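You operate a simulated robot arm through the tools that you are given. There is no shell and no other tool.

Carry out the task below with a simulated robot arm. There is one attempt and no reset: what you move stays moved.

Task
Wind the part-wound band back off the silver stack and stand it on the narrow dark mat.
Fine: free the PULL screw to wind back and tighten it again; the other two stacks stay.

Only the result counts: the job must be done as asked and must still hold three seconds after the hand-in. Knocking over, shifting, dropping, spilling or breaking anything else fails it.

Robot
A 6-joint arm with a two-finger parallel gripper, fixed in place. Base frame: the origin is at the foot of the arm, x ahead of it, y to its left, z up; the work surface is at about z = 0.822. Lengths are in m, angles in degrees, forces in N, time in s.
With the tool pointing down near the work surface it reaches from about 0.24 to 0.64 m from the base axis. Its first joint turns from -66.0 to 66.0 degrees. Payload 2.7 kg.
The TCP is the grasp point between the finger pads, 0.023 m short of the fingertips. In the tool frame z runs along the fingers and y along their closing line. Largest opening 0.094 m; finger width 0.038, thickness 0.01; the body of the gripper, 0.054 by 0.096 m, starts 0.039 m behind the TCP.
Orientation is told as [roll, pitch, yaw] about the base's x, y, z axes, in that order, counted from this pose: with the fingers straight down and closing along the base's y, the tool's x points along the base's -x, its y along +y and its z along -z.

Tools
- The arm moves only by the tool nudge_tool. Its argument "motion" is a list of rows, each an object (a shift or turn left out is 0, a gripper value left out holds the last) with "delta_pos": the shift along the tool's x, y, z in m, a list of three; "rot": the turn, a rotation vector about the tool's x, y, z in rad, a list of three; "grip": the gripper command, from -1 (shut) to 1 (fully open), values between in proportion. In form: [{"delta_pos": [x, y, z], "rot": [wx, wy, wz], "grip": grip}, ...]. A call has 1 to 20 rows; each row shifts and turns the commanded pose from where the row before left it, along the tool's axes as they then stand. A row lasts 0.2 s, in which the tool goes at most 0.05 m and 8.6 degrees; a call with a longer step from one row to the next is refused whole, and so is a gripper value outside its range. A pose out of reach is approached as far as the arm can. The call stops where the force on the tool passes 50 N (or 10 N more than at its start, if that is more) or the arm is blocked; 0.2 s more then pass. Each finger travels about 0.045 m/s and halts on what it meets, pressing with about 45 N; the grip force reading is that of the motor and also rises with nothing between the fingers. The clock runs only during rows and for 0.2 s after the last one: add rows that do not move to give the fingers time. It gives the time, the measured TCP pose, the force on the tool (base axes), the opening and the grip force at its end, in the units of the frame above (readings bear some noise), with the torque about the TCP (base axes, N m) and any sound that the robot's microphone picked up, and new pictures: "views" is both (left out), scene, wrist or none.
- Cameras (640 x 400 px; columns grow to the right, rows downward): "scene" is fixed at [0.075, -0.4268, 1.4145]; the picture's right is [0.80, -0.61, 0.00], its down [-0.29, -0.38, -0.88] and it looks along [0.53, 0.70, -0.48] (base axes); focal length 325 px, centre (320, 200). "wrist" rides on the gripper at [0.086, 0.016, -0.075] in the tool frame; the picture's right is [-0.18, 0.98, 0.00], its down [-0.58, -0.11, -0.81] and it looks along [-0.79, -0.15, 0.59] (tool axes); focal length 243 px, centre (320, 200).
- measure_at(camera, pixels): for up to 12 pixels [column, row] of the newest picture of that camera ("zoom" is the newest enlarged one), the place [x, y, z] in the base frame of the surface seen there, good to about 0.002 m. It takes no simulated time.
- inspect(camera, box): a new picture of the part [left, top, right, bottom] of that camera's present view, enlarged. It takes no simulated time.
- job_done(): hands the job in; it is judged then, once.

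Open the gripper and draw the arm clear of the work before you hand the job in, unless the task says otherwise.

The tools are called after "Request:" by a JSON object that holds its "op" and its "data". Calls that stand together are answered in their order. nudge_tool: Moves the arm, as the interface text tells. Its arguments: {"type":"object","properties":{"motion":{"type":"array","items":{"type":"object","properties":{"delta_pos":{"type":"array","items":{"type":"number"}},"rot":{"type":"array","items":{"type":"number"}},"grip":{"type":"number"}}}},"views":{"type":"string","enum":["both","scene","wrist","none"]}},"required":["motion"]} The other tools are called the same way: measure_at (camera, pixels) gives the place of the surface under pixels of a picture; inspect (camera, box) takes an enlarged picture of a part of a camera's view; job_done () hands the job in.

At the start:

```text
t: 0.0
position: [0.4611, 0.1059, 1.1788]
ee_rot: [0.0, -0.1, 0.1]
wrist_force: [0.6, -1.0, 0.2]
torque: [-0.03, 0.03, -0.05]
finger_gap: 0.0941
finger_force: 0.0
```

scene: 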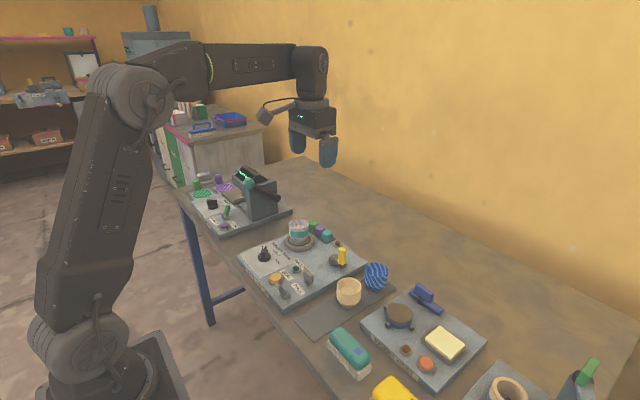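
wrist: 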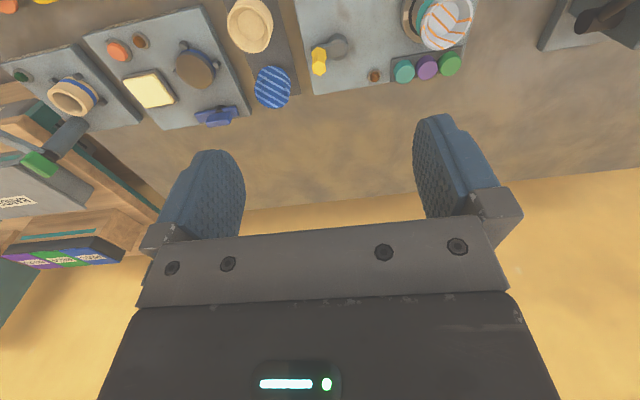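

The scene shows several boards on the bench; I need to identify the silver stack, part-wound band and PULL screw. I'll take enlarged views of the board areas first.

Request:
{"op": "inspect", "data": {"camera": "scene", "box": [230, 210, 390, 310]}}

Request:
{"op": "inspect", "data": {"camera": "scene", "box": [340, 270, 500, 370]}}

Request:
{"op": "inspect", "data": {"camera": "scene", "box": [170, 150, 300, 240]}}

Request:
{"op": "inspect", "data": {"camera": "scene", "box": [440, 300, 640, 400]}}

Request:
{"op": "inspect", "data": {"camera": "wrist", "box": [280, 0, 500, 120]}}

```text
4.00 times, centred on (310, 260) of scene
```

zoom: 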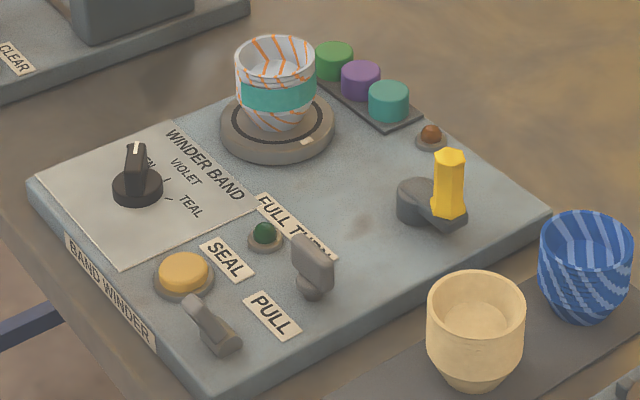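

```text
4.00 times, centred on (420, 320) of scene
```

zoom: 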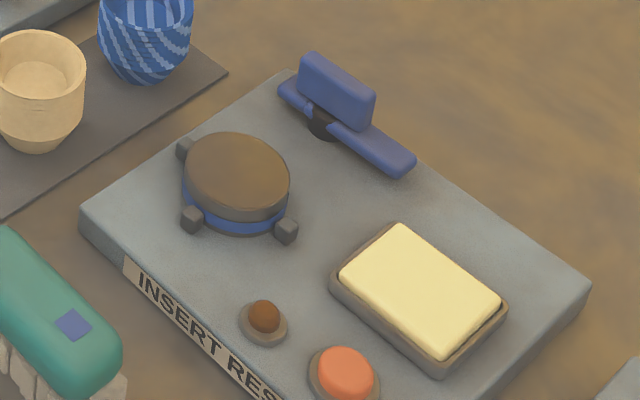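

```text
4.44 times, centred on (235, 195) of scene
```

zoom: 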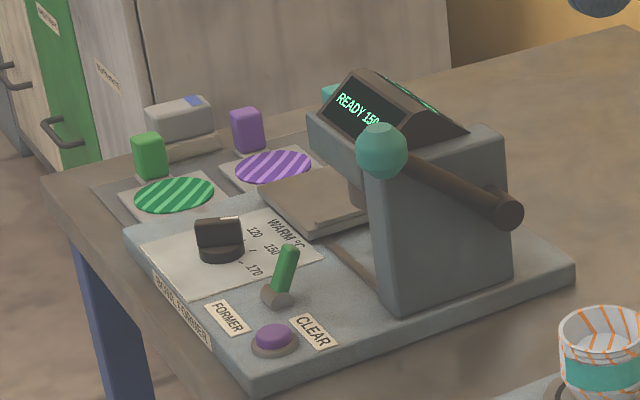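

```text
3.20 times, centred on (540, 350) of scene
```

zoom: 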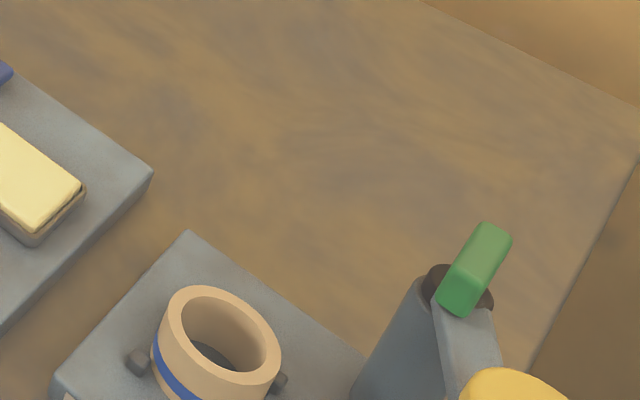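

```text
2.91 times, centred on (390, 60) of wrist
```

zoom: 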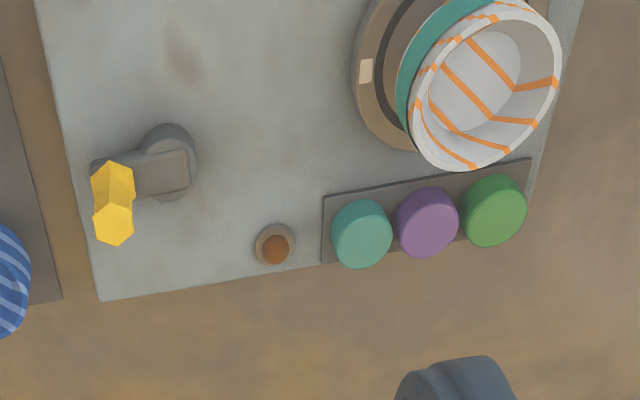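

The band winder (silver stack with teal band, yellow crank, PULL/SEAL controls) is the board at scene (300,265). I'll zoom in closer on the controls and measure the main points.

Request:
{"op": "inspect", "data": {"camera": "scene", "box": [260, 255, 324, 303]}}

Request:
{"op": "measure_at", "data": {"camera": "scene", "pixels": [[298, 222], [298, 240], [342, 248], [334, 262], [308, 272], [283, 286], [275, 278], [263, 247], [348, 280], [376, 266], [340, 312], [320, 285]]}}

```text
8.33 times, centred on (292, 279) of scene
```

zoom: 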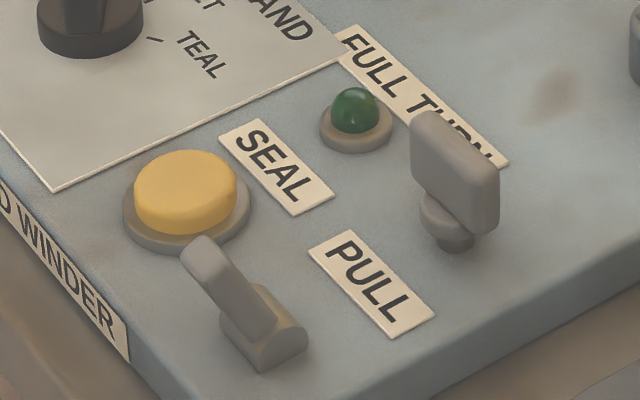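

```text
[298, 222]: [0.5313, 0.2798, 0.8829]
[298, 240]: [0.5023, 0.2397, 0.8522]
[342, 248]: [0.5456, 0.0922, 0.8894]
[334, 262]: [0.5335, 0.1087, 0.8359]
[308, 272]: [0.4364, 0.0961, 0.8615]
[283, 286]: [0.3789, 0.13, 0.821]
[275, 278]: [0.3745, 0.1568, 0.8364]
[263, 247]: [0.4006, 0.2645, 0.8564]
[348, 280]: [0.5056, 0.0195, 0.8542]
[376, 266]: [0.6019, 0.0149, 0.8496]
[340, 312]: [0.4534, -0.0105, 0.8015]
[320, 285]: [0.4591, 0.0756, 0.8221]
```

The wing-shaped part and the tilted lever both sit by the PULL label; I'll measure the parts in this enlarged picture to lay out the board.

Request:
{"op": "measure_at", "data": {"camera": "zoom", "pixels": [[455, 150], [425, 125], [490, 190], [455, 240], [435, 215], [370, 283], [278, 165], [187, 180], [195, 250], [270, 335], [355, 100], [400, 90]]}}

Request:
{"op": "inspect", "data": {"camera": "scene", "box": [270, 205, 360, 275]}}

```text
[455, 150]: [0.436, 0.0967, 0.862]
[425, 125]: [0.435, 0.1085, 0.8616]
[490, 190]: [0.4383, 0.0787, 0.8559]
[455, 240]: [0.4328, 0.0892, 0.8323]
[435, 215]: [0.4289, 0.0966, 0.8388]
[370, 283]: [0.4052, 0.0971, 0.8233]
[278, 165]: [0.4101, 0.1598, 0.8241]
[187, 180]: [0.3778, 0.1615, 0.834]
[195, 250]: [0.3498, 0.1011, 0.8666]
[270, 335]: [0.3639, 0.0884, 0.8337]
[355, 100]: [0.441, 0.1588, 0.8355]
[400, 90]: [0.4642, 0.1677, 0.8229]
```

```text
5.71 times, centred on (315, 240) of scene
```

zoom: 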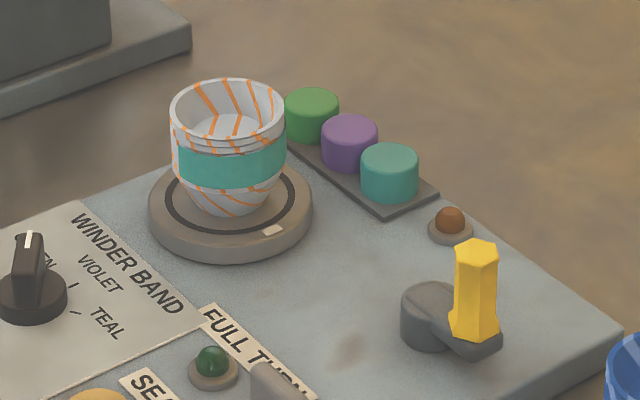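

The wing-shaped part stands at about (0.436, 0.095, 0.862), the stack at about (0.52, 0.265), and the crank handle at (0.546, 0.092, 0.889). I'll pull the arm back and down so the wrist camera can look over the winder.

Request:
{"op": "nudge_tool", "data": {"motion": [{"delta_pos": [0.03, 0.006, 0.025]}, {"delta_pos": [0.03, 0.006, 0.025]}, {"delta_pos": [0.03, 0.006, 0.025]}, {"delta_pos": [0.03, 0.006, 0.025]}, {"delta_pos": [0.03, 0.006, 0.025]}, {"delta_pos": [0.03, 0.006, 0.025]}, {"delta_pos": [0, 0, 0]}]}}

```text
t: 1.6
position: [0.2809, 0.1406, 1.0292]
ee_rot: [0.0, 0.0, 0.1]
wrist_force: [0.3, -0.2, 0.1]
torque: [0.01, 0.0, 0.01]
finger_gap: 0.094
finger_force: 0.0
```

scene: 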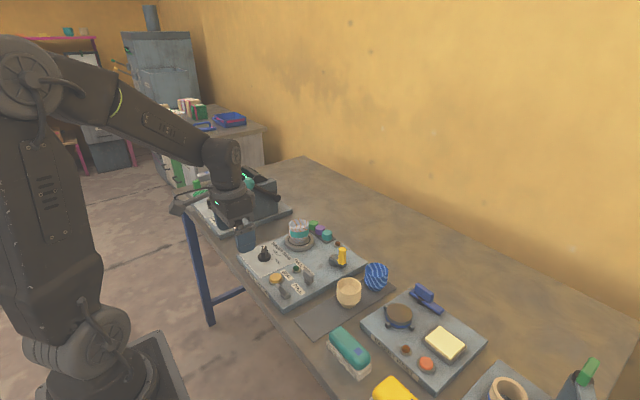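
wrist: 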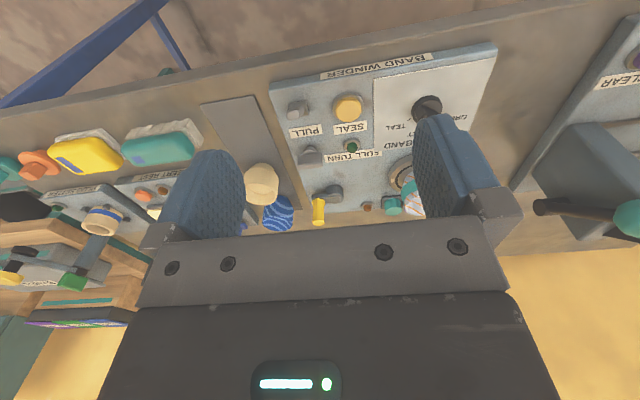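

The wrist view now shows the whole winder between the fingers; I'll enlarge the control area (columns 270–400, rows 70–230).

Request:
{"op": "inspect", "data": {"camera": "wrist", "box": [270, 60, 430, 230]}}

Request:
{"op": "inspect", "data": {"camera": "wrist", "box": [270, 90, 350, 180]}}

Request:
{"op": "measure_at", "data": {"camera": "wrist", "pixels": [[300, 107], [308, 155], [347, 108], [318, 212], [330, 195], [402, 180], [368, 207], [240, 130], [260, 110], [210, 110], [300, 190], [275, 215]]}}

```text
2.35 times, centred on (350, 145) of wrist
```

zoom: 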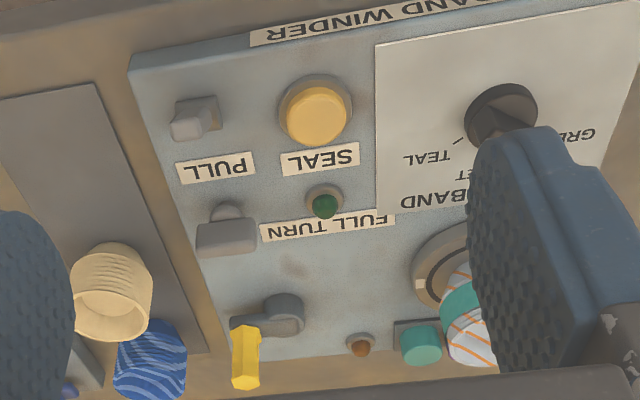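

```text
4.44 times, centred on (310, 135) of wrist
```

zoom: 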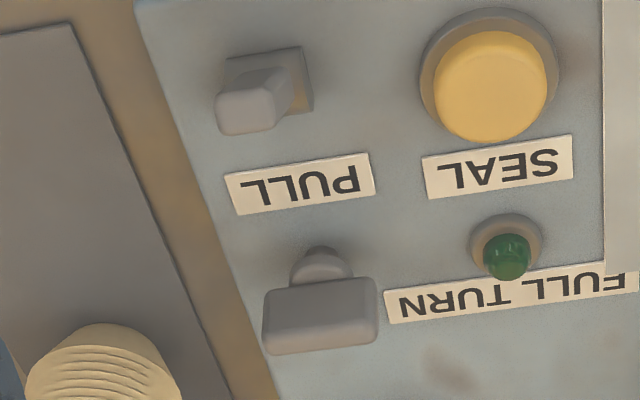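

```text
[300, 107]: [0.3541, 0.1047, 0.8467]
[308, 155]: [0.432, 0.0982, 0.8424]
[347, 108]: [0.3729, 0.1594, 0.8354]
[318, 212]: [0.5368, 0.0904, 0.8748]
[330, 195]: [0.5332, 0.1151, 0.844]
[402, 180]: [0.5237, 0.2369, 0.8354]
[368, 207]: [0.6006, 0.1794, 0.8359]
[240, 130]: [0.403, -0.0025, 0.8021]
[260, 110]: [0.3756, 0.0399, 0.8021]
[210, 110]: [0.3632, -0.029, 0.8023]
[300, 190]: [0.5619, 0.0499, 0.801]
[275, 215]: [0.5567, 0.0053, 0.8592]
```

The wing-shaped part behind the PULL label at (0.434, 0.097) is the thumb screw; the part at (0.354, 0.105) is an unlabelled toggle. Now I'll shift the camera left to look at the turntable and the band on the silver stack.

Request:
{"op": "nudge_tool", "data": {"motion": [{"delta_pos": [0, 0.035, 0]}, {"delta_pos": [0, 0.035, 0]}, {"delta_pos": [0, 0.035, 0.0]}, {"delta_pos": [-0.03, 0.01, 0.0]}, {"delta_pos": [-0.03, 0.0, 0.0]}, {"delta_pos": [0, 0, 0]}]}}

```text
t: 3.0
position: [0.3425, 0.2563, 1.0293]
ee_rot: [0.1, -0.1, 0.1]
wrist_force: [0.5, -0.1, 0.9]
torque: [0.02, 0.0, 0.02]
finger_gap: 0.0939
finger_force: 0.0
```

scene: 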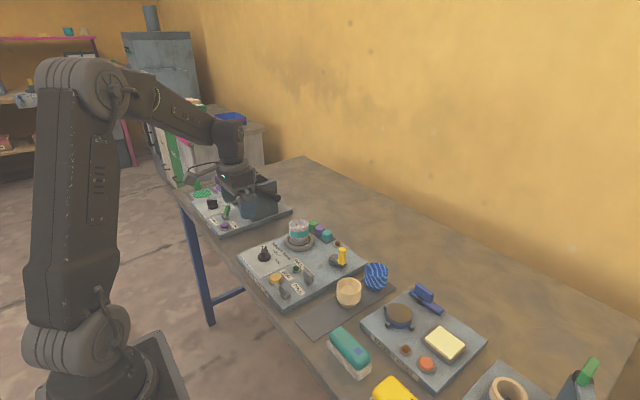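
wrist: 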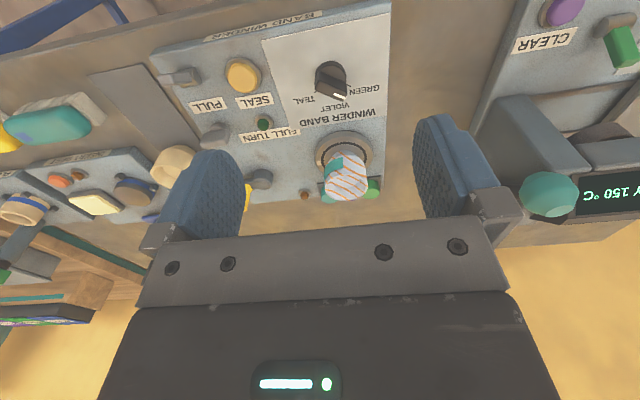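

The stack is now in view at wrist (345,170); I'll enlarge that area and the turntable.

Request:
{"op": "inspect", "data": {"camera": "wrist", "box": [290, 120, 400, 210]}}

Request:
{"op": "inspect", "data": {"camera": "scene", "box": [280, 210, 340, 255]}}

```text
4.44 times, centred on (345, 165) of wrist
```

zoom: 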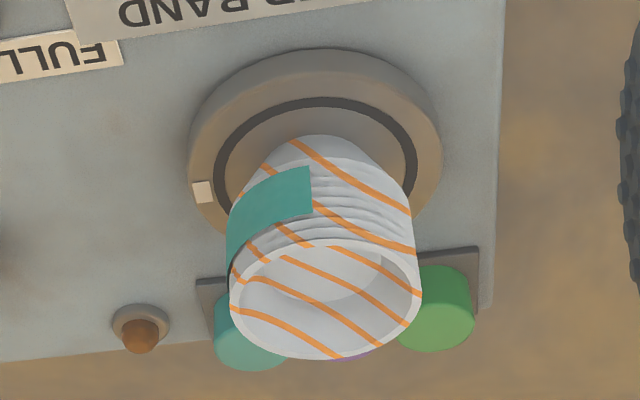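

```text
8.89 times, centred on (310, 232) of scene
```

zoom: 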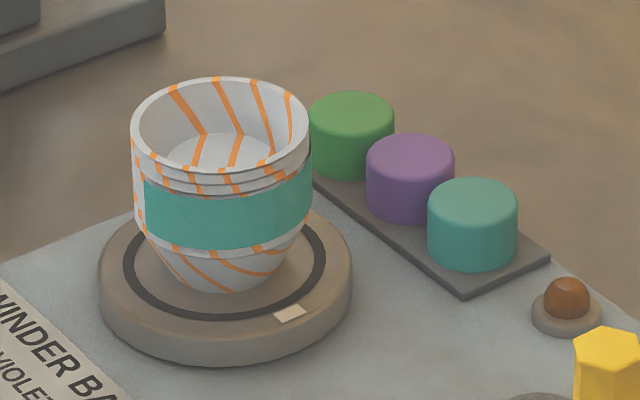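

The band's near end faces the robot at zoom (310,190) and it wraps round the −y side. I'll first deal with the PULL wing screw: move above it at (0.436, 0.095), keeping height, and turn the tool so the fingers close along base x.

Request:
{"op": "nudge_tool", "data": {"motion": [{"delta_pos": [-0.0234, -0.04, 0]}, {"delta_pos": [-0.0234, -0.04, 0]}, {"delta_pos": [-0.0234, -0.04, 0]}, {"delta_pos": [-0.0234, -0.04, 0]}, {"rot": [0, 0, 0.1428]}, {"rot": [0, 0, 0.1428]}, {"rot": [0, 0, 0.1428]}, {"rot": [0, 0, 0.1428]}, {"rot": [0, 0, 0.1428]}, {"rot": [0, 0, 0.1428]}, {"rot": [0, 0, 0.1428]}, {"rot": [0, 0, 0.1428]}, {"rot": [0, 0, 0.1428]}, {"rot": [0, 0, 0.1428]}, {"rot": [0, 0, 0.1428]}, {"delta_pos": [0, 0, 0]}]}}

```text
t: 6.4
position: [0.4362, 0.0975, 1.0292]
ee_rot: [0.1, 0.0, -90.0]
wrist_force: [-0.2, -0.7, 0.0]
torque: [0.01, 0.01, 0.02]
finger_gap: 0.094
finger_force: 0.0
```

scene: 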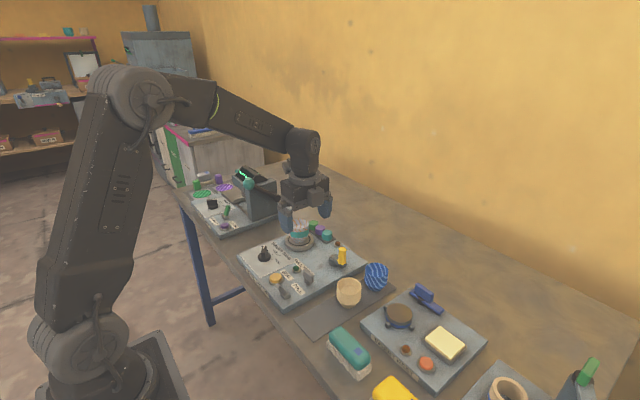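
wrist: 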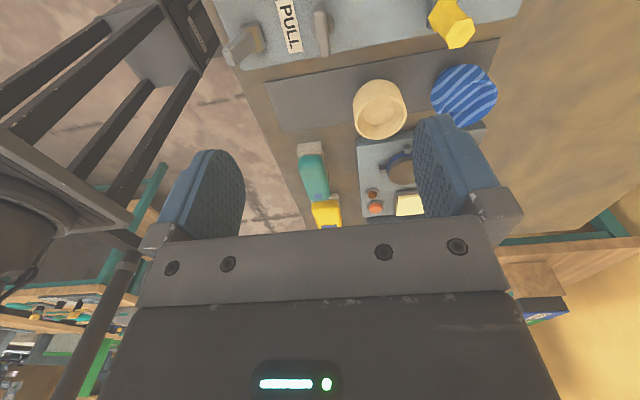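

The wing now shows edge-on at wrist (320,30), with the mat and the other two stacks beyond it. I'll enlarge and measure it.

Request:
{"op": "inspect", "data": {"camera": "wrist", "box": [220, 0, 380, 100]}}

Request:
{"op": "measure_at", "data": {"camera": "wrist", "pixels": [[320, 10], [320, 25], [316, 45], [325, 45], [322, 52], [452, 25], [452, 42], [240, 45], [380, 110], [465, 90], [270, 100], [300, 115]]}}

```text
4.00 times, centred on (300, 50) of wrist
```

zoom: 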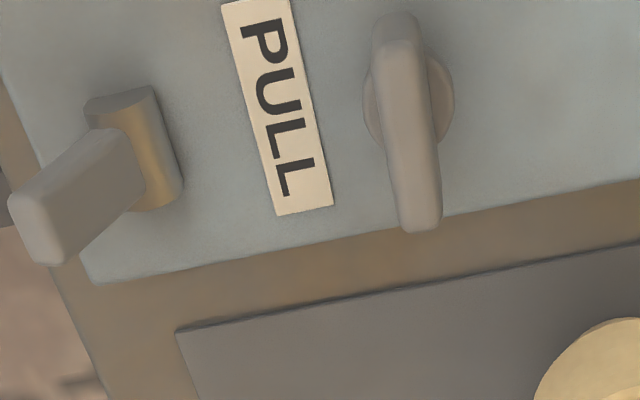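

```text
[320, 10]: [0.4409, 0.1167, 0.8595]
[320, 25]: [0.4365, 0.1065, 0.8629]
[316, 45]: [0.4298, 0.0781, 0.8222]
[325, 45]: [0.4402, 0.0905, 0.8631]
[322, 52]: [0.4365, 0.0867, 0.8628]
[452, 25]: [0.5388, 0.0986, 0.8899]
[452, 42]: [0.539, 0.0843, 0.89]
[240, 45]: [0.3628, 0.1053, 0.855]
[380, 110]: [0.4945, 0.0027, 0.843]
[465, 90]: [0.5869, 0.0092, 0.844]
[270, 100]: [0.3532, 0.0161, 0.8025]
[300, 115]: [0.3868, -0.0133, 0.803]
```

I'll measure along the wing's top edge and its collar to get its centre and angle.

Request:
{"op": "measure_at", "data": {"camera": "zoom", "pixels": [[398, 25], [398, 45], [405, 100], [410, 150], [415, 190], [422, 222], [432, 110], [392, 130], [445, 90], [372, 110], [385, 60], [425, 60]]}}

```text
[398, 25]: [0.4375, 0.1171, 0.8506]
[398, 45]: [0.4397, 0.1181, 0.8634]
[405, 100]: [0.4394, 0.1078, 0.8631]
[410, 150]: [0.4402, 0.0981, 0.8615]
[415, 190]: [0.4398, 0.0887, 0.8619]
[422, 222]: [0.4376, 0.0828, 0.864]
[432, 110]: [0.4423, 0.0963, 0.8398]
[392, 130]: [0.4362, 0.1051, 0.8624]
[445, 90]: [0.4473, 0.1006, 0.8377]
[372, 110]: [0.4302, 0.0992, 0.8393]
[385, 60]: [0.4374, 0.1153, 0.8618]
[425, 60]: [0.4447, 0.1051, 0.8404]
```

Wing centre is about (0.438, 0.099), along y, from z≈0.842 to 0.863. I'll half-close the fingers and descend so the tips straddle the wing just above the collar (TCP z ≈ 0.866).

Request:
{"op": "nudge_tool", "data": {"motion": [{"delta_pos": [0.0015, 0.002, 0.03], "grip": 0.06}, {"delta_pos": [0, 0, 0.03]}, {"delta_pos": [0, 0, 0.03]}, {"delta_pos": [0, 0, 0.03]}, {"delta_pos": [0, 0, 0.025]}, {"delta_pos": [0, 0, 0.018]}, {"delta_pos": [0, 0, 0]}]}}

```text
t: 8.0
position: [0.4383, 0.1002, 0.8665]
ee_rot: [0.1, 0.1, -89.9]
wrist_force: [-1.1, -0.2, -0.1]
torque: [0.01, -0.01, -0.02]
finger_gap: 0.0499
finger_force: 0.1
```

scene: 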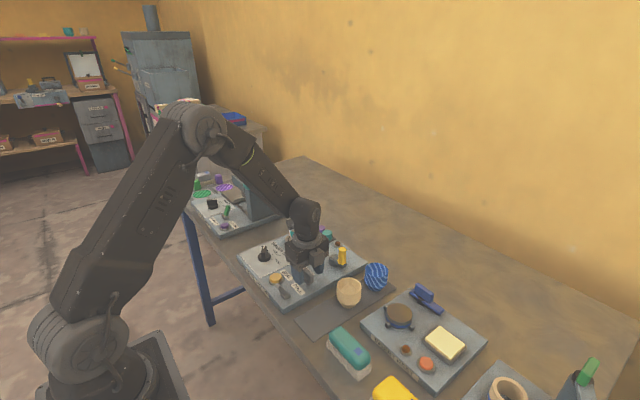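
wrist: 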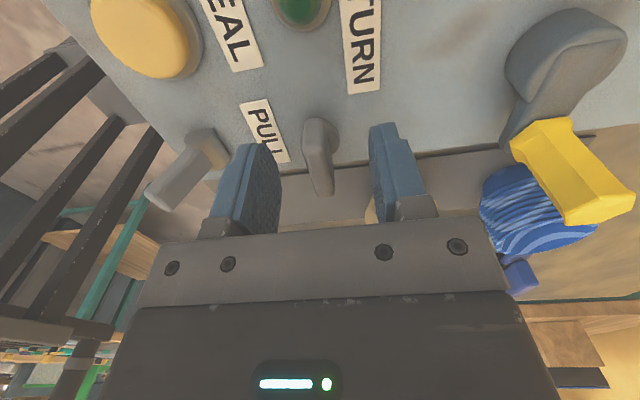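

The wing stands neatly between the fingers at wrist (320,155). I'll zoom to check its position and the crank geometry before closing.

Request:
{"op": "inspect", "data": {"camera": "wrist", "box": [220, 90, 440, 230]}}

Request:
{"op": "inspect", "data": {"camera": "wrist", "box": [440, 0, 640, 260]}}

Request:
{"op": "measure_at", "data": {"camera": "wrist", "pixels": [[318, 125], [320, 150], [325, 185], [600, 215], [545, 130], [560, 60], [600, 50], [530, 110], [560, 20], [340, 130], [620, 200], [570, 220]]}}

```text
2.86 times, centred on (330, 160) of wrist
```

zoom: 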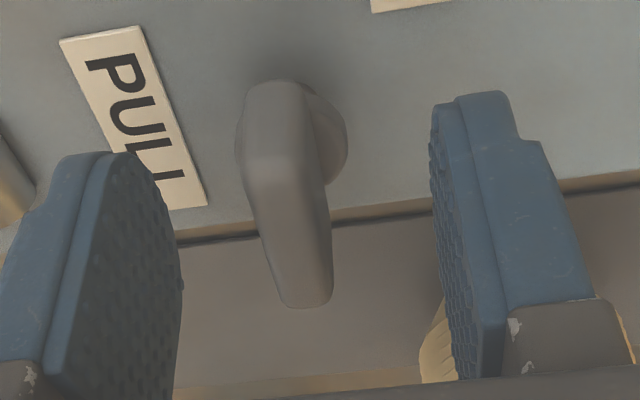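

```text
1.54 times, centred on (540, 130) of wrist
```

zoom: 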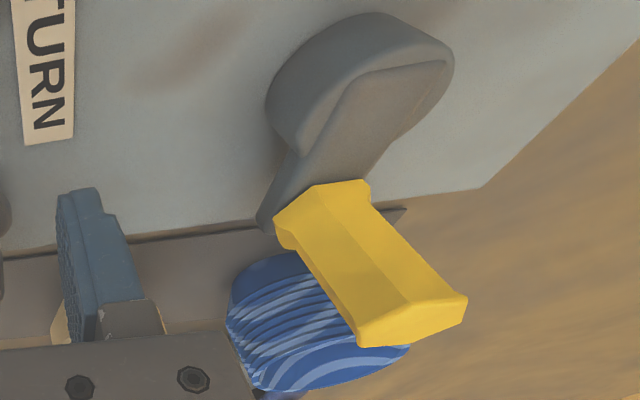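

```text
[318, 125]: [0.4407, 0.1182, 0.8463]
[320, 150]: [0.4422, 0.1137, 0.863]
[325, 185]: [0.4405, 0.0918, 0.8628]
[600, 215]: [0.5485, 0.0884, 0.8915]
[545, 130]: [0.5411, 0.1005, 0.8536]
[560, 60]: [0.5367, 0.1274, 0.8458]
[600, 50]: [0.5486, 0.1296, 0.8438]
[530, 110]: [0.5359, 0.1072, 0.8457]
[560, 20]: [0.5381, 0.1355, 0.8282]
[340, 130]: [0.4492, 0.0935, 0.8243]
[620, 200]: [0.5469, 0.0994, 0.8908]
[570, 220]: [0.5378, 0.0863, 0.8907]
```

Crank hub is near (0.543, 0.130) with the handle at (0.543, 0.092). Now I close on the wing (shifting 1.5 mm to +x to centre) and read the grip.

Request:
{"op": "nudge_tool", "data": {"motion": [{"delta_pos": [0, 0.0015, 0], "grip": -1}, {"grip": -1}, {"grip": -1}, {"grip": -1}]}}

Request:
{"op": "measure_at", "data": {"camera": "scene", "pixels": [[338, 243], [338, 247], [327, 237], [320, 230], [313, 225]]}}

```text
t: 9.0
position: [0.4382, 0.0998, 0.8661]
ee_rot: [-0.1, -0.1, -89.9]
wrist_force: [-14.3, 1.3, 4.2]
torque: [-0.04, -0.13, 0.01]
finger_gap: 0.0109
finger_force: 45.1
```

scene: 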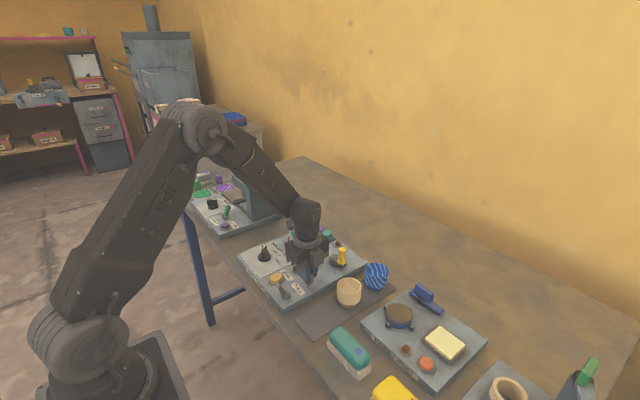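
wrist: 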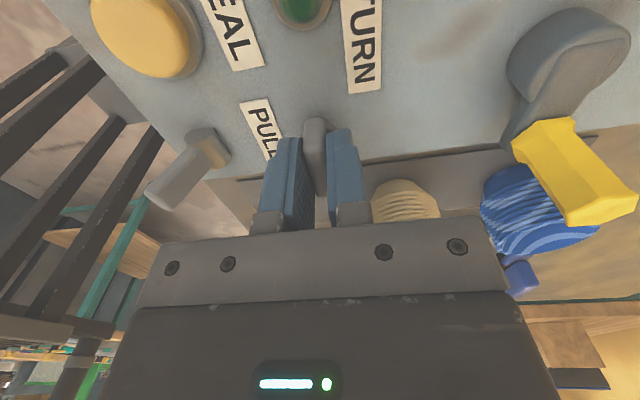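

```text
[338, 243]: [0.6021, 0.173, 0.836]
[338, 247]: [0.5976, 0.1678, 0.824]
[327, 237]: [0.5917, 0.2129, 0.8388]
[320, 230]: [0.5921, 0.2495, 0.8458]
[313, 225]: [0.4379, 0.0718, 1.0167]
```

Gripped (gap 0.011), with −14 N in x from my 1.5 mm offset, so the wing centre is at x≈0.438; I take the offset back and turn gently counter-clockwise (seen from above) by about 11°, reading the torque.

Request:
{"op": "nudge_tool", "data": {"motion": [{"delta_pos": [0, -0.0015, 0]}, {"rot": [0, 0, -0.05]}, {"rot": [0, 0, -0.05]}, {"rot": [0, 0, -0.05]}, {"rot": [0, 0, -0.05]}, {"delta_pos": [0, 0, 0]}], "views": "wrist"}}

```text
t: 10.4
position: [0.4383, 0.0992, 0.8659]
ee_rot: [0.1, 0.0, -78.4]
wrist_force: [-6.4, -4.6, -4.3]
torque: [-0.9, -0.11, -0.01]
finger_gap: 0.011
finger_force: 45.1
```

wrist: 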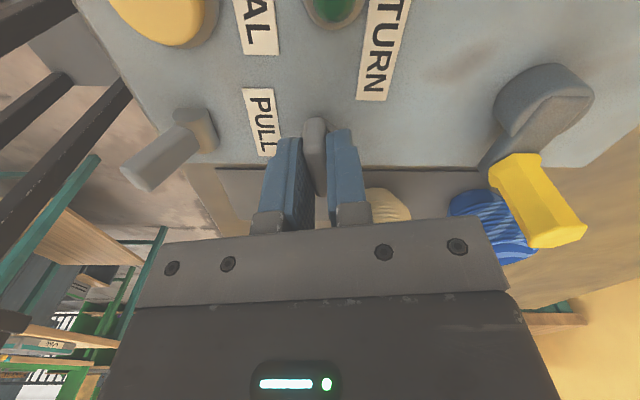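

The wing turned freely counter-clockwise (torque about z ≈ 0). I continue in the same sense, watching the torque.

Request:
{"op": "nudge_tool", "data": {"motion": [{"rot": [0, 0, -0.08]}, {"rot": [0, 0, -0.08]}, {"rot": [0, 0, -0.08]}, {"rot": [0, 0, -0.08]}, {"rot": [0, 0, -0.08]}, {"rot": [0, 0, -0.08]}, {"delta_pos": [0, 0, 0]}], "views": "wrist"}}

```text
t: 12.0
position: [0.4375, 0.0982, 0.8664]
ee_rot: [0.0, -0.1, -50.9]
wrist_force: [-11.6, -10.5, -2.6]
torque: [-0.34, -0.11, 0.02]
finger_gap: 0.0109
finger_force: 44.8
```

wrist: 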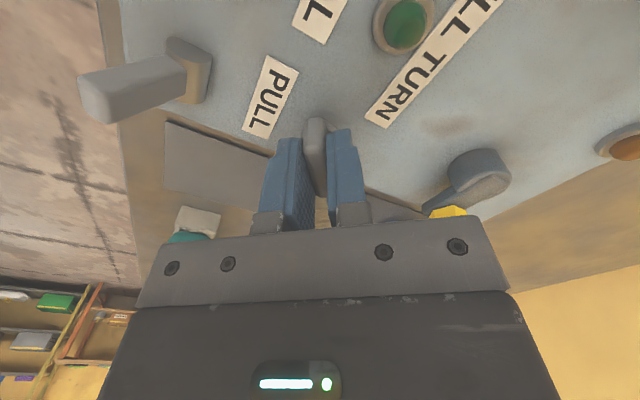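

Still turning freely at 39° with ~15 N side load from a slight off-centre; I correct ~1 mm toward −x/−y and keep turning.

Request:
{"op": "nudge_tool", "data": {"motion": [{"delta_pos": [0, -0.0014, 0]}, {"rot": [0, 0, -0.08]}, {"rot": [0, 0, -0.08]}, {"rot": [0, 0, -0.08]}, {"rot": [0, 0, -0.08]}, {"rot": [0, 0, -0.08]}, {"rot": [0, 0, -0.08]}, {"delta_pos": [0, 0, 0]}], "views": "wrist"}}

```text
t: 13.8
position: [0.4358, 0.0992, 0.8655]
ee_rot: [0.1, -0.2, -23.4]
wrist_force: [2.1, 1.0, -11.4]
torque: [0.12, 0.82, 0.03]
finger_gap: 0.011
finger_force: 45.0
```

wrist: 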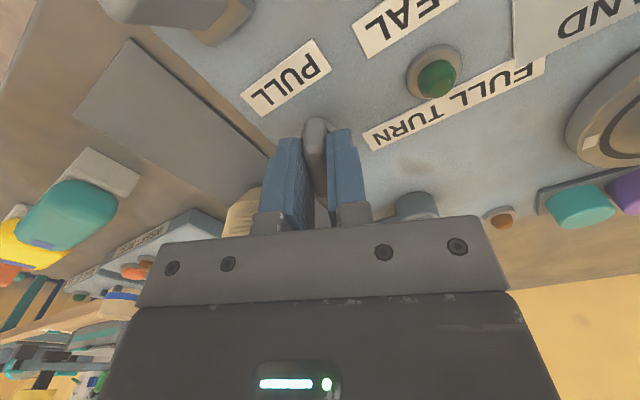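

66° turned with no stop felt yet; I continue another ~27°.

Request:
{"op": "nudge_tool", "data": {"motion": [{"rot": [0, 0, -0.08]}, {"rot": [0, 0, -0.08]}, {"rot": [0, 0, -0.08]}, {"rot": [0, 0, -0.08]}, {"rot": [0, 0, -0.08]}, {"rot": [0, 0, -0.08]}, {"delta_pos": [0, 0, 0]}], "views": "wrist"}}

```text
t: 15.4
position: [0.4365, 0.0982, 0.8659]
ee_rot: [0.1, 0.0, 3.7]
wrist_force: [-0.1, -8.6, -8.7]
torque: [-0.03, 0.65, -1.8]
finger_gap: 0.013
finger_force: 44.9
```

wrist: 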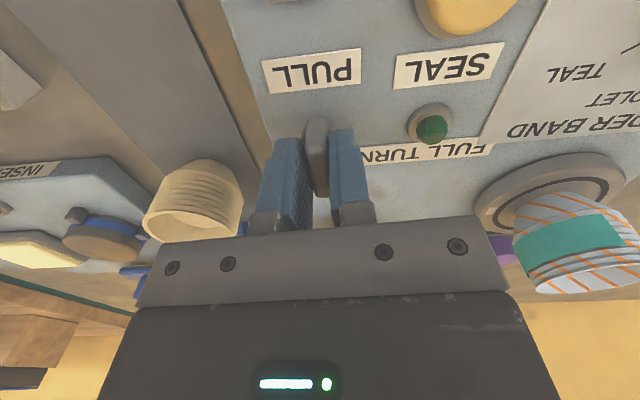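

The torque jumped to −1.8 N·m: the screw is at its counter-clockwise stop, about 90° from where it began, so it's free. I open the fingers and rise clear.

Request:
{"op": "nudge_tool", "data": {"motion": [{"grip": 0.0}, {"grip": 0.0}, {"grip": 0.0}, {"delta_pos": [0, 0, -0.03]}, {"delta_pos": [0, 0, -0.04]}, {"delta_pos": [0, 0, -0.04]}, {"delta_pos": [0, 0, 0]}]}}

```text
t: 17.0
position: [0.4363, 0.0982, 0.9762]
ee_rot: [-0.1, -0.1, 4.0]
wrist_force: [0.0, -0.2, 0.3]
torque: [0.0, -0.01, -0.01]
finger_gap: 0.0471
finger_force: 0.1
```

scene: 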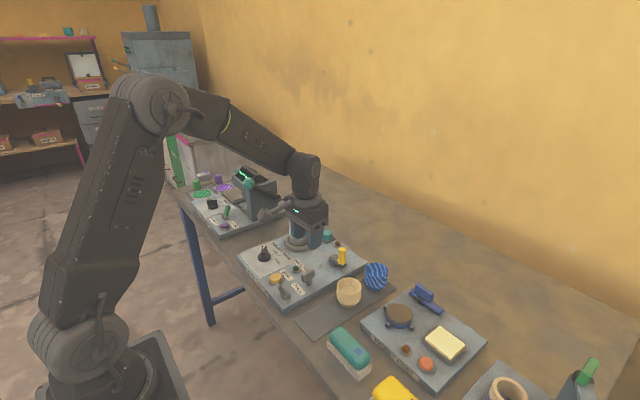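
wrist: 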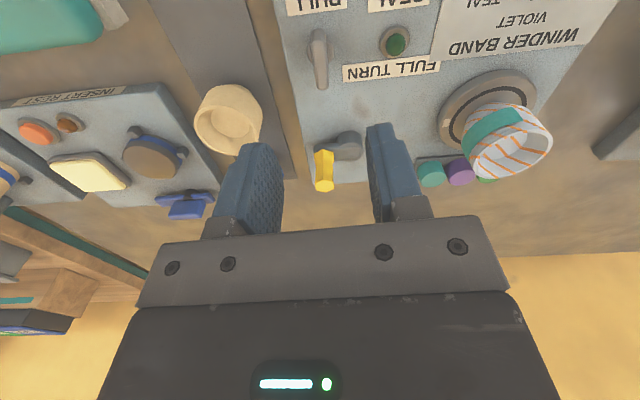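

The wing now points along x. I'll enlarge the stack and the crank in this view to record the band ends and the turntable mark before cranking.

Request:
{"op": "inspect", "data": {"camera": "wrist", "box": [410, 60, 570, 200]}}

Request:
{"op": "inspect", "data": {"camera": "wrist", "box": [280, 0, 440, 200]}}

Request:
{"op": "measure_at", "data": {"camera": "wrist", "pixels": [[457, 133], [496, 95], [325, 185], [320, 185], [328, 160], [347, 145], [355, 140], [522, 110], [470, 165], [500, 178], [545, 140], [318, 55]]}}

```text
2.86 times, centred on (490, 130) of wrist
```

zoom: 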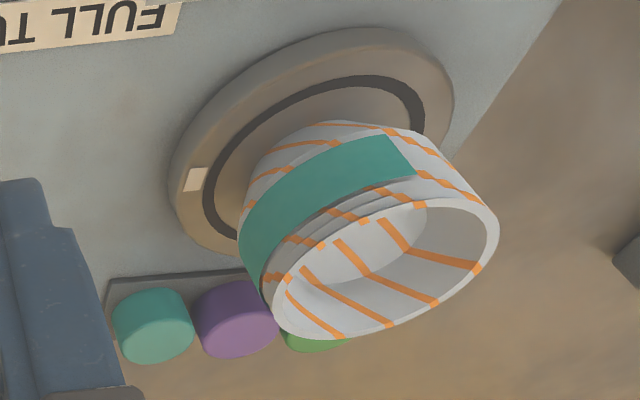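

```text
2.00 times, centred on (360, 100) of wrist
```

zoom: 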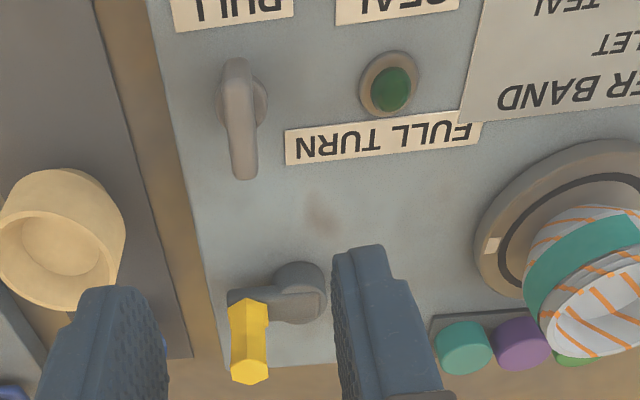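

```text
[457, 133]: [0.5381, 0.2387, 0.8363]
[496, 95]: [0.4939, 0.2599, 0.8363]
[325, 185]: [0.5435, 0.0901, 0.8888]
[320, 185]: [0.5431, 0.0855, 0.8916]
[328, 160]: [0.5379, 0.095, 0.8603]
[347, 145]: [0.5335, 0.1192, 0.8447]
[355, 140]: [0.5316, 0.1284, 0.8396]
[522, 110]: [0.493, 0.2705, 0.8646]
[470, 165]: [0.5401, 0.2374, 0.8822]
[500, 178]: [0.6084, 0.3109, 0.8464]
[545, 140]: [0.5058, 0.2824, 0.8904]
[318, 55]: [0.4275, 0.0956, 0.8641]
```

Before cranking I want to see where the band's other end lies, from the +y side. I'll measure the neighbouring machine's height and extent to be sure that the arm clears it.

Request:
{"op": "measure_at", "data": {"camera": "scene", "pixels": [[248, 183], [245, 172], [262, 180], [272, 195], [265, 215], [280, 190], [250, 212], [290, 210], [270, 183], [277, 180]]}}

Request:
{"op": "measure_at", "data": {"camera": "wrist", "pixels": [[446, 122], [440, 122], [540, 85], [450, 145], [500, 72], [470, 95], [610, 140], [635, 150]]}}

Request:
{"op": "inspect", "data": {"camera": "scene", "box": [230, 160, 350, 240]}}

```text
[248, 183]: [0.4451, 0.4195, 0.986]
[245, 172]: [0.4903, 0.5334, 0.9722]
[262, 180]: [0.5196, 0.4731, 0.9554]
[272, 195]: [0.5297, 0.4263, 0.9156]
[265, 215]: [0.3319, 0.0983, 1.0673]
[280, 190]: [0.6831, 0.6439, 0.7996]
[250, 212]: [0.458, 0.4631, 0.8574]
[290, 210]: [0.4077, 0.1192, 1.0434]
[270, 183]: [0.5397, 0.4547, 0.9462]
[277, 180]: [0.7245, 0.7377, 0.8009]
```

```text
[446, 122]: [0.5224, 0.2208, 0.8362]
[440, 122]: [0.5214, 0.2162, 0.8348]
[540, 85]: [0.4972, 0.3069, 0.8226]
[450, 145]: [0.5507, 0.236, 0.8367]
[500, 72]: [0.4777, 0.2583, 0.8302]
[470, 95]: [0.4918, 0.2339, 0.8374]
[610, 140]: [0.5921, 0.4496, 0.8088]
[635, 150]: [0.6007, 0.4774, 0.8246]
```

```text
5.00 times, centred on (290, 200) of scene
```

zoom: 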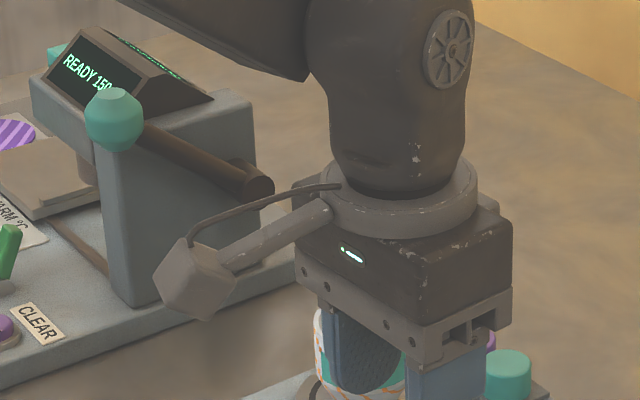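

The neighbouring machine tops out near z≈1.0 at y≥0.42, so I rise to about z=1.06, turn the tool to yaw −90° and move beside the stack to view its far side.

Request:
{"op": "nudge_tool", "data": {"motion": [{"delta_pos": [0, 0, -0.042], "grip": 1}, {"delta_pos": [0, 0, -0.042]}, {"rot": [0, 0, 0.1367]}, {"rot": [0, 0, 0.1367]}, {"rot": [0, 0, 0.1367]}, {"rot": [0, 0, 0.1367]}, {"rot": [0, 0, 0.1367]}, {"rot": [0, 0, 0.1367]}, {"rot": [0, 0, 0.1367]}, {"rot": [0, 0, 0.1367]}, {"rot": [0, 0, 0.1367]}, {"rot": [0, 0, 0.1367]}, {"rot": [0, 0, 0.1367]}, {"rot": [0, 0, 0.1367]}, {"delta_pos": [0.0353, 0.0157, 0]}, {"delta_pos": [0.0353, 0.0157, 0]}, {"delta_pos": [0.0353, 0.0157, 0]}, {"delta_pos": [0.0353, 0.0157, 0]}, {"delta_pos": [0.0353, 0.0157, 0]}, {"delta_pos": [0.0353, 0.0157, 0]}]}}

```text
t: 21.2
position: [0.5305, 0.3105, 1.0624]
ee_rot: [0.1, 0.1, -90.1]
wrist_force: [-0.4, -0.5, 0.8]
torque: [0.05, 0.03, 0.02]
finger_gap: 0.094
finger_force: 0.1
```

scene: 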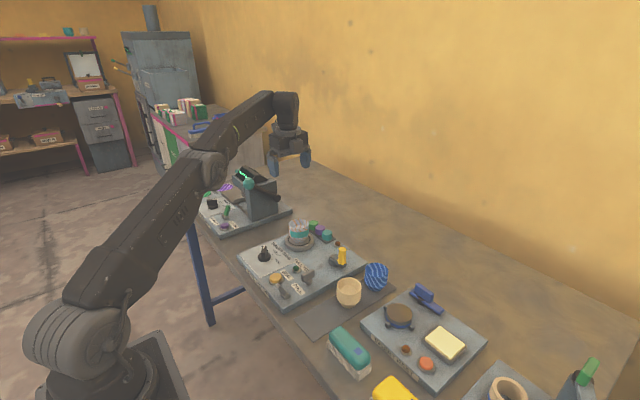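
wrist: 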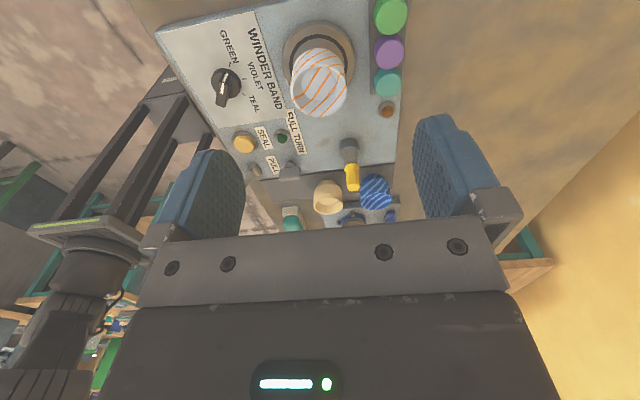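

From this +y side hardly any teal shows on the stack at wrist (318,80). I'll enlarge it and the dial.

Request:
{"op": "inspect", "data": {"camera": "wrist", "box": [260, 10, 380, 130]}}

Request:
{"op": "inspect", "data": {"camera": "wrist", "box": [190, 20, 290, 130]}}

Request:
{"op": "inspect", "data": {"camera": "scene", "box": [280, 215, 330, 255]}}

Request:
{"op": "measure_at", "data": {"camera": "wrist", "pixels": [[287, 55], [350, 50], [316, 24], [305, 95], [345, 80], [320, 115], [352, 178], [348, 145], [385, 108], [387, 85], [389, 52], [395, 16]]}}

```text
3.33 times, centred on (320, 70) of wrist
```

zoom: 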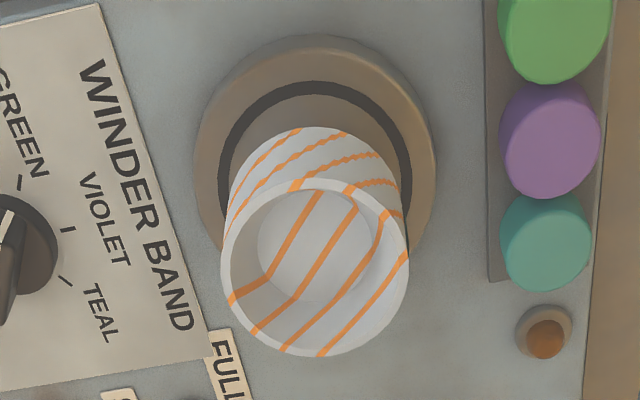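

```text
3.64 times, centred on (240, 75) of wrist
```

zoom: 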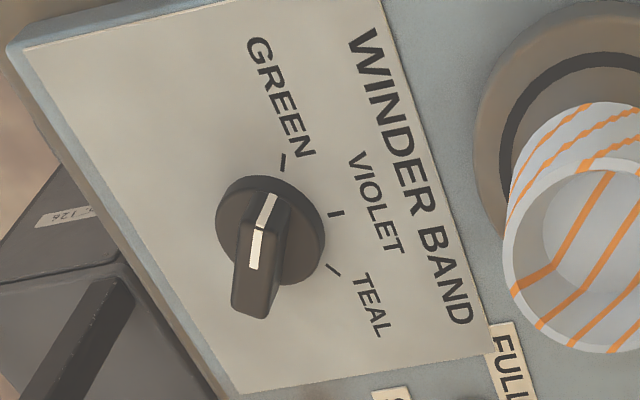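

```text
10.00 times, centred on (305, 235) of scene
```

zoom: 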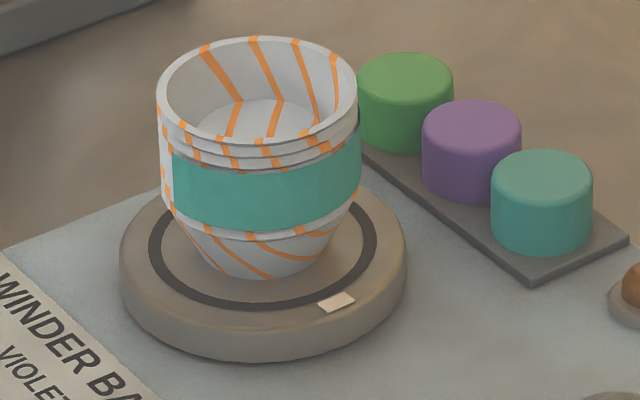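

```text
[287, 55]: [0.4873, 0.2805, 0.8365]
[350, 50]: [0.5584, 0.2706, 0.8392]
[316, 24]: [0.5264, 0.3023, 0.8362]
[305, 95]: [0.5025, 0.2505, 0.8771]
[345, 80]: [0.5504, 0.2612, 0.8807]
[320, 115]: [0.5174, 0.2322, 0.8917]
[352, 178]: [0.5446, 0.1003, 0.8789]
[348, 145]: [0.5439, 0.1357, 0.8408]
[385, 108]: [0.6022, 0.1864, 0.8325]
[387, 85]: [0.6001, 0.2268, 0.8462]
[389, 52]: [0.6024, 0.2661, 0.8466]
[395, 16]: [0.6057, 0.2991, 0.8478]
```

No teal shows at angles 0–160° (from +x), so the band runs from about 185° through −y to roughly 340°, near the spool side. The turntable mark and crank arm both point −y. Now I move above the crank handle, keeping yaw −90°, to measure it accurately.

Request:
{"op": "nudge_tool", "data": {"motion": [{"delta_pos": [-0.0437, 0.0025, 0]}, {"delta_pos": [-0.0437, 0.0025, 0]}, {"delta_pos": [-0.0437, 0.0025, 0]}, {"delta_pos": [-0.0437, 0.0025, 0]}, {"delta_pos": [-0.0437, 0.0025, 0], "grip": 0.0}, {"delta_pos": [0, 0, 0.04]}, {"delta_pos": [0, 0, 0.04]}, {"delta_pos": [0, 0, 0]}]}}

```text
t: 23.0
position: [0.5443, 0.0924, 0.98]
ee_rot: [0.1, 0.0, -89.8]
wrist_force: [-1.0, -0.2, -0.1]
torque: [0.01, 0.01, -0.02]
finger_gap: 0.0469
finger_force: 0.1
```

scene: 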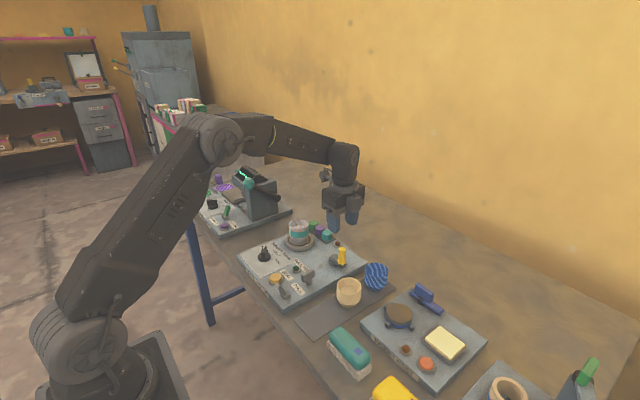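
wrist: 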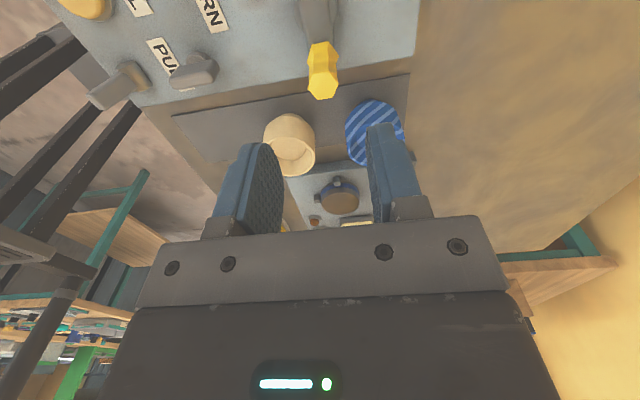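

The handle is at wrist (322,70). I'll enlarge it and measure the handle and hub.

Request:
{"op": "inspect", "data": {"camera": "wrist", "box": [270, 0, 380, 110]}}

Request:
{"op": "measure_at", "data": {"camera": "wrist", "pixels": [[322, 92], [313, 90], [334, 90], [322, 72], [312, 70], [334, 72], [318, 20], [303, 20], [334, 20], [318, 35], [318, 5], [322, 82]]}}

```text
3.64 times, centred on (325, 55) of wrist
```

zoom: 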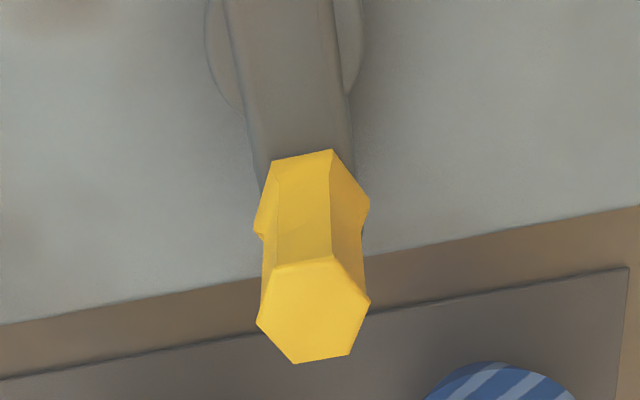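

```text
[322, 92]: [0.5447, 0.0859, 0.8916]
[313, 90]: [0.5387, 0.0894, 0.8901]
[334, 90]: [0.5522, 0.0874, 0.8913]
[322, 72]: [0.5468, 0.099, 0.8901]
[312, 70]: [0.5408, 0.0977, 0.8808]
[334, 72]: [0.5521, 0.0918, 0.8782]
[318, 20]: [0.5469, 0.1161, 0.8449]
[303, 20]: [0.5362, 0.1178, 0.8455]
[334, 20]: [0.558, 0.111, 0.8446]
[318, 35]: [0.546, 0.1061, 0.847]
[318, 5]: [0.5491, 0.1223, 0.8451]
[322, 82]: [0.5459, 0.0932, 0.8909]
```

Handle top centre ≈ (0.546, 0.092, 0.891). I'll measure the hub from the scene camera.

Request:
{"op": "inspect", "data": {"camera": "scene", "box": [315, 235, 365, 275]}}

```text
10.00 times, centred on (340, 255) of scene
```

zoom: 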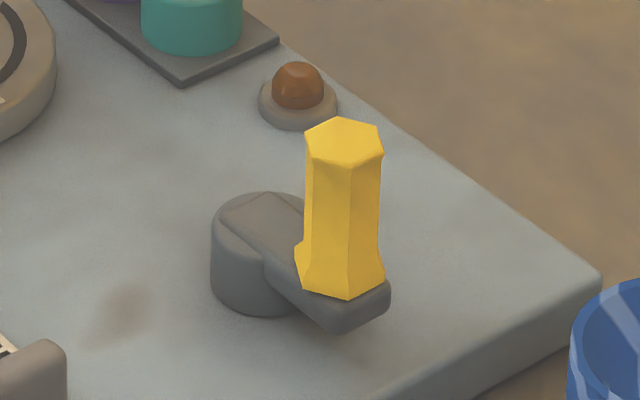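

Request:
{"op": "measure_at", "data": {"camera": "zoom", "pixels": [[260, 220], [235, 210], [230, 225], [270, 195], [300, 200], [222, 240], [345, 140], [344, 160], [345, 292], [380, 285], [300, 300], [340, 325]]}}

```text
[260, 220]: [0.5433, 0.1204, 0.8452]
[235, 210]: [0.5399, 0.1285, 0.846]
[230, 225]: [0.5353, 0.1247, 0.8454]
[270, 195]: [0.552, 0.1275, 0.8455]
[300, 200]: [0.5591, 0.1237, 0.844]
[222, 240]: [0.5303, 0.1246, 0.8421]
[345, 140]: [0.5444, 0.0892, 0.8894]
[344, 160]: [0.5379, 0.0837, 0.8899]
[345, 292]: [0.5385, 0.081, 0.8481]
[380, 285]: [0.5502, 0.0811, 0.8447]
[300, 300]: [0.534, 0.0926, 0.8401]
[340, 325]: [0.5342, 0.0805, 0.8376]
```

Hub centre ≈ (0.5445, 0.1215), handle axis ≈ (0.545, 0.091), crank radius ≈ 0.031. I descend to z≈0.880 (tips at 0.857, above arm top 0.847) and close on the handle.

Request:
{"op": "nudge_tool", "data": {"motion": [{"delta_pos": [-0.0015, 0.0007, 0.035]}, {"delta_pos": [0, 0, 0.035]}, {"delta_pos": [0, 0, 0.03]}, {"delta_pos": [0, 0, 0]}, {"grip": -1}, {"grip": -1}, {"grip": -1}, {"grip": -1}]}}

```text
t: 24.8
position: [0.5437, 0.0894, 0.878]
ee_rot: [0.0, 0.0, -90.0]
wrist_force: [1.6, 1.5, -1.6]
torque: [0.14, 0.59, 0.0]
finger_gap: 0.0216
finger_force: 45.0
```

scene: 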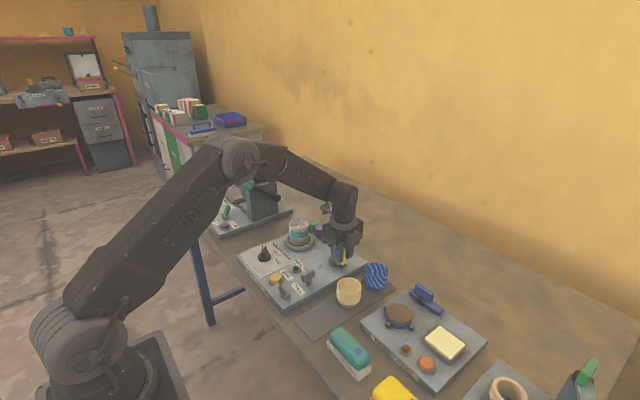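
wrist: 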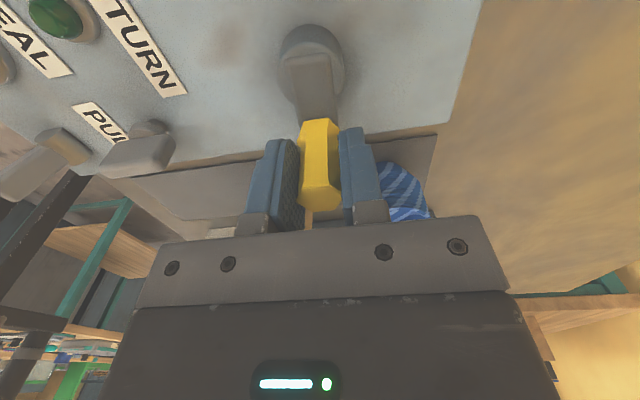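

Gripped (gap 0.0216). The hub is now well seen at wrist (312,55); I'll measure its outline for the radius.

Request:
{"op": "inspect", "data": {"camera": "wrist", "box": [250, 0, 390, 130]}}

Request:
{"op": "measure_at", "data": {"camera": "wrist", "pixels": [[283, 65], [340, 60], [310, 58], [312, 48], [290, 45], [335, 45], [310, 40], [300, 38], [320, 36]]}}

```text
3.08 times, centred on (320, 65) of wrist
```

zoom: 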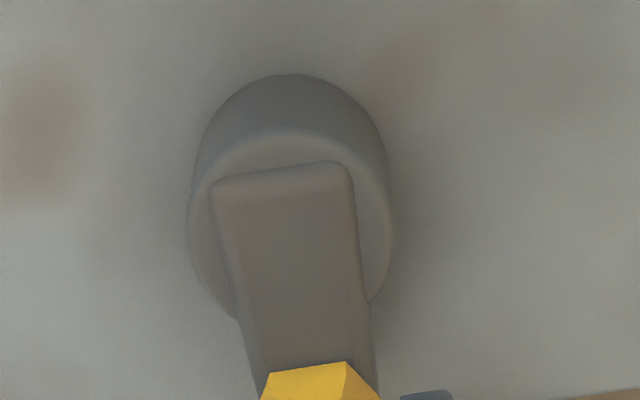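

```text
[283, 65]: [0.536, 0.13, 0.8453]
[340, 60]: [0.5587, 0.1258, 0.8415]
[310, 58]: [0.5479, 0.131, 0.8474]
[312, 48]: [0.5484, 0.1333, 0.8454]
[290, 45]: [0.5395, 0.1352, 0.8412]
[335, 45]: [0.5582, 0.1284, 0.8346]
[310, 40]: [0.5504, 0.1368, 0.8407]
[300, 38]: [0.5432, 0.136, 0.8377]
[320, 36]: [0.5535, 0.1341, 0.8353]
```

Request:
{"op": "measure_at", "data": {"camera": "zoom", "pixels": [[290, 222], [292, 140], [195, 230], [385, 230], [300, 300], [310, 350], [225, 290], [372, 280], [290, 190]]}}

```text
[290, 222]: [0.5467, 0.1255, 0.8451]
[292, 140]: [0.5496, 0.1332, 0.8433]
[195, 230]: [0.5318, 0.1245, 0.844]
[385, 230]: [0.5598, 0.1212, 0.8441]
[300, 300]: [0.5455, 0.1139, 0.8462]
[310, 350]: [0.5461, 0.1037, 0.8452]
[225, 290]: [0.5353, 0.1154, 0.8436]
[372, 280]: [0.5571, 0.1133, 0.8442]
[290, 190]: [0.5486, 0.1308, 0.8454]
```

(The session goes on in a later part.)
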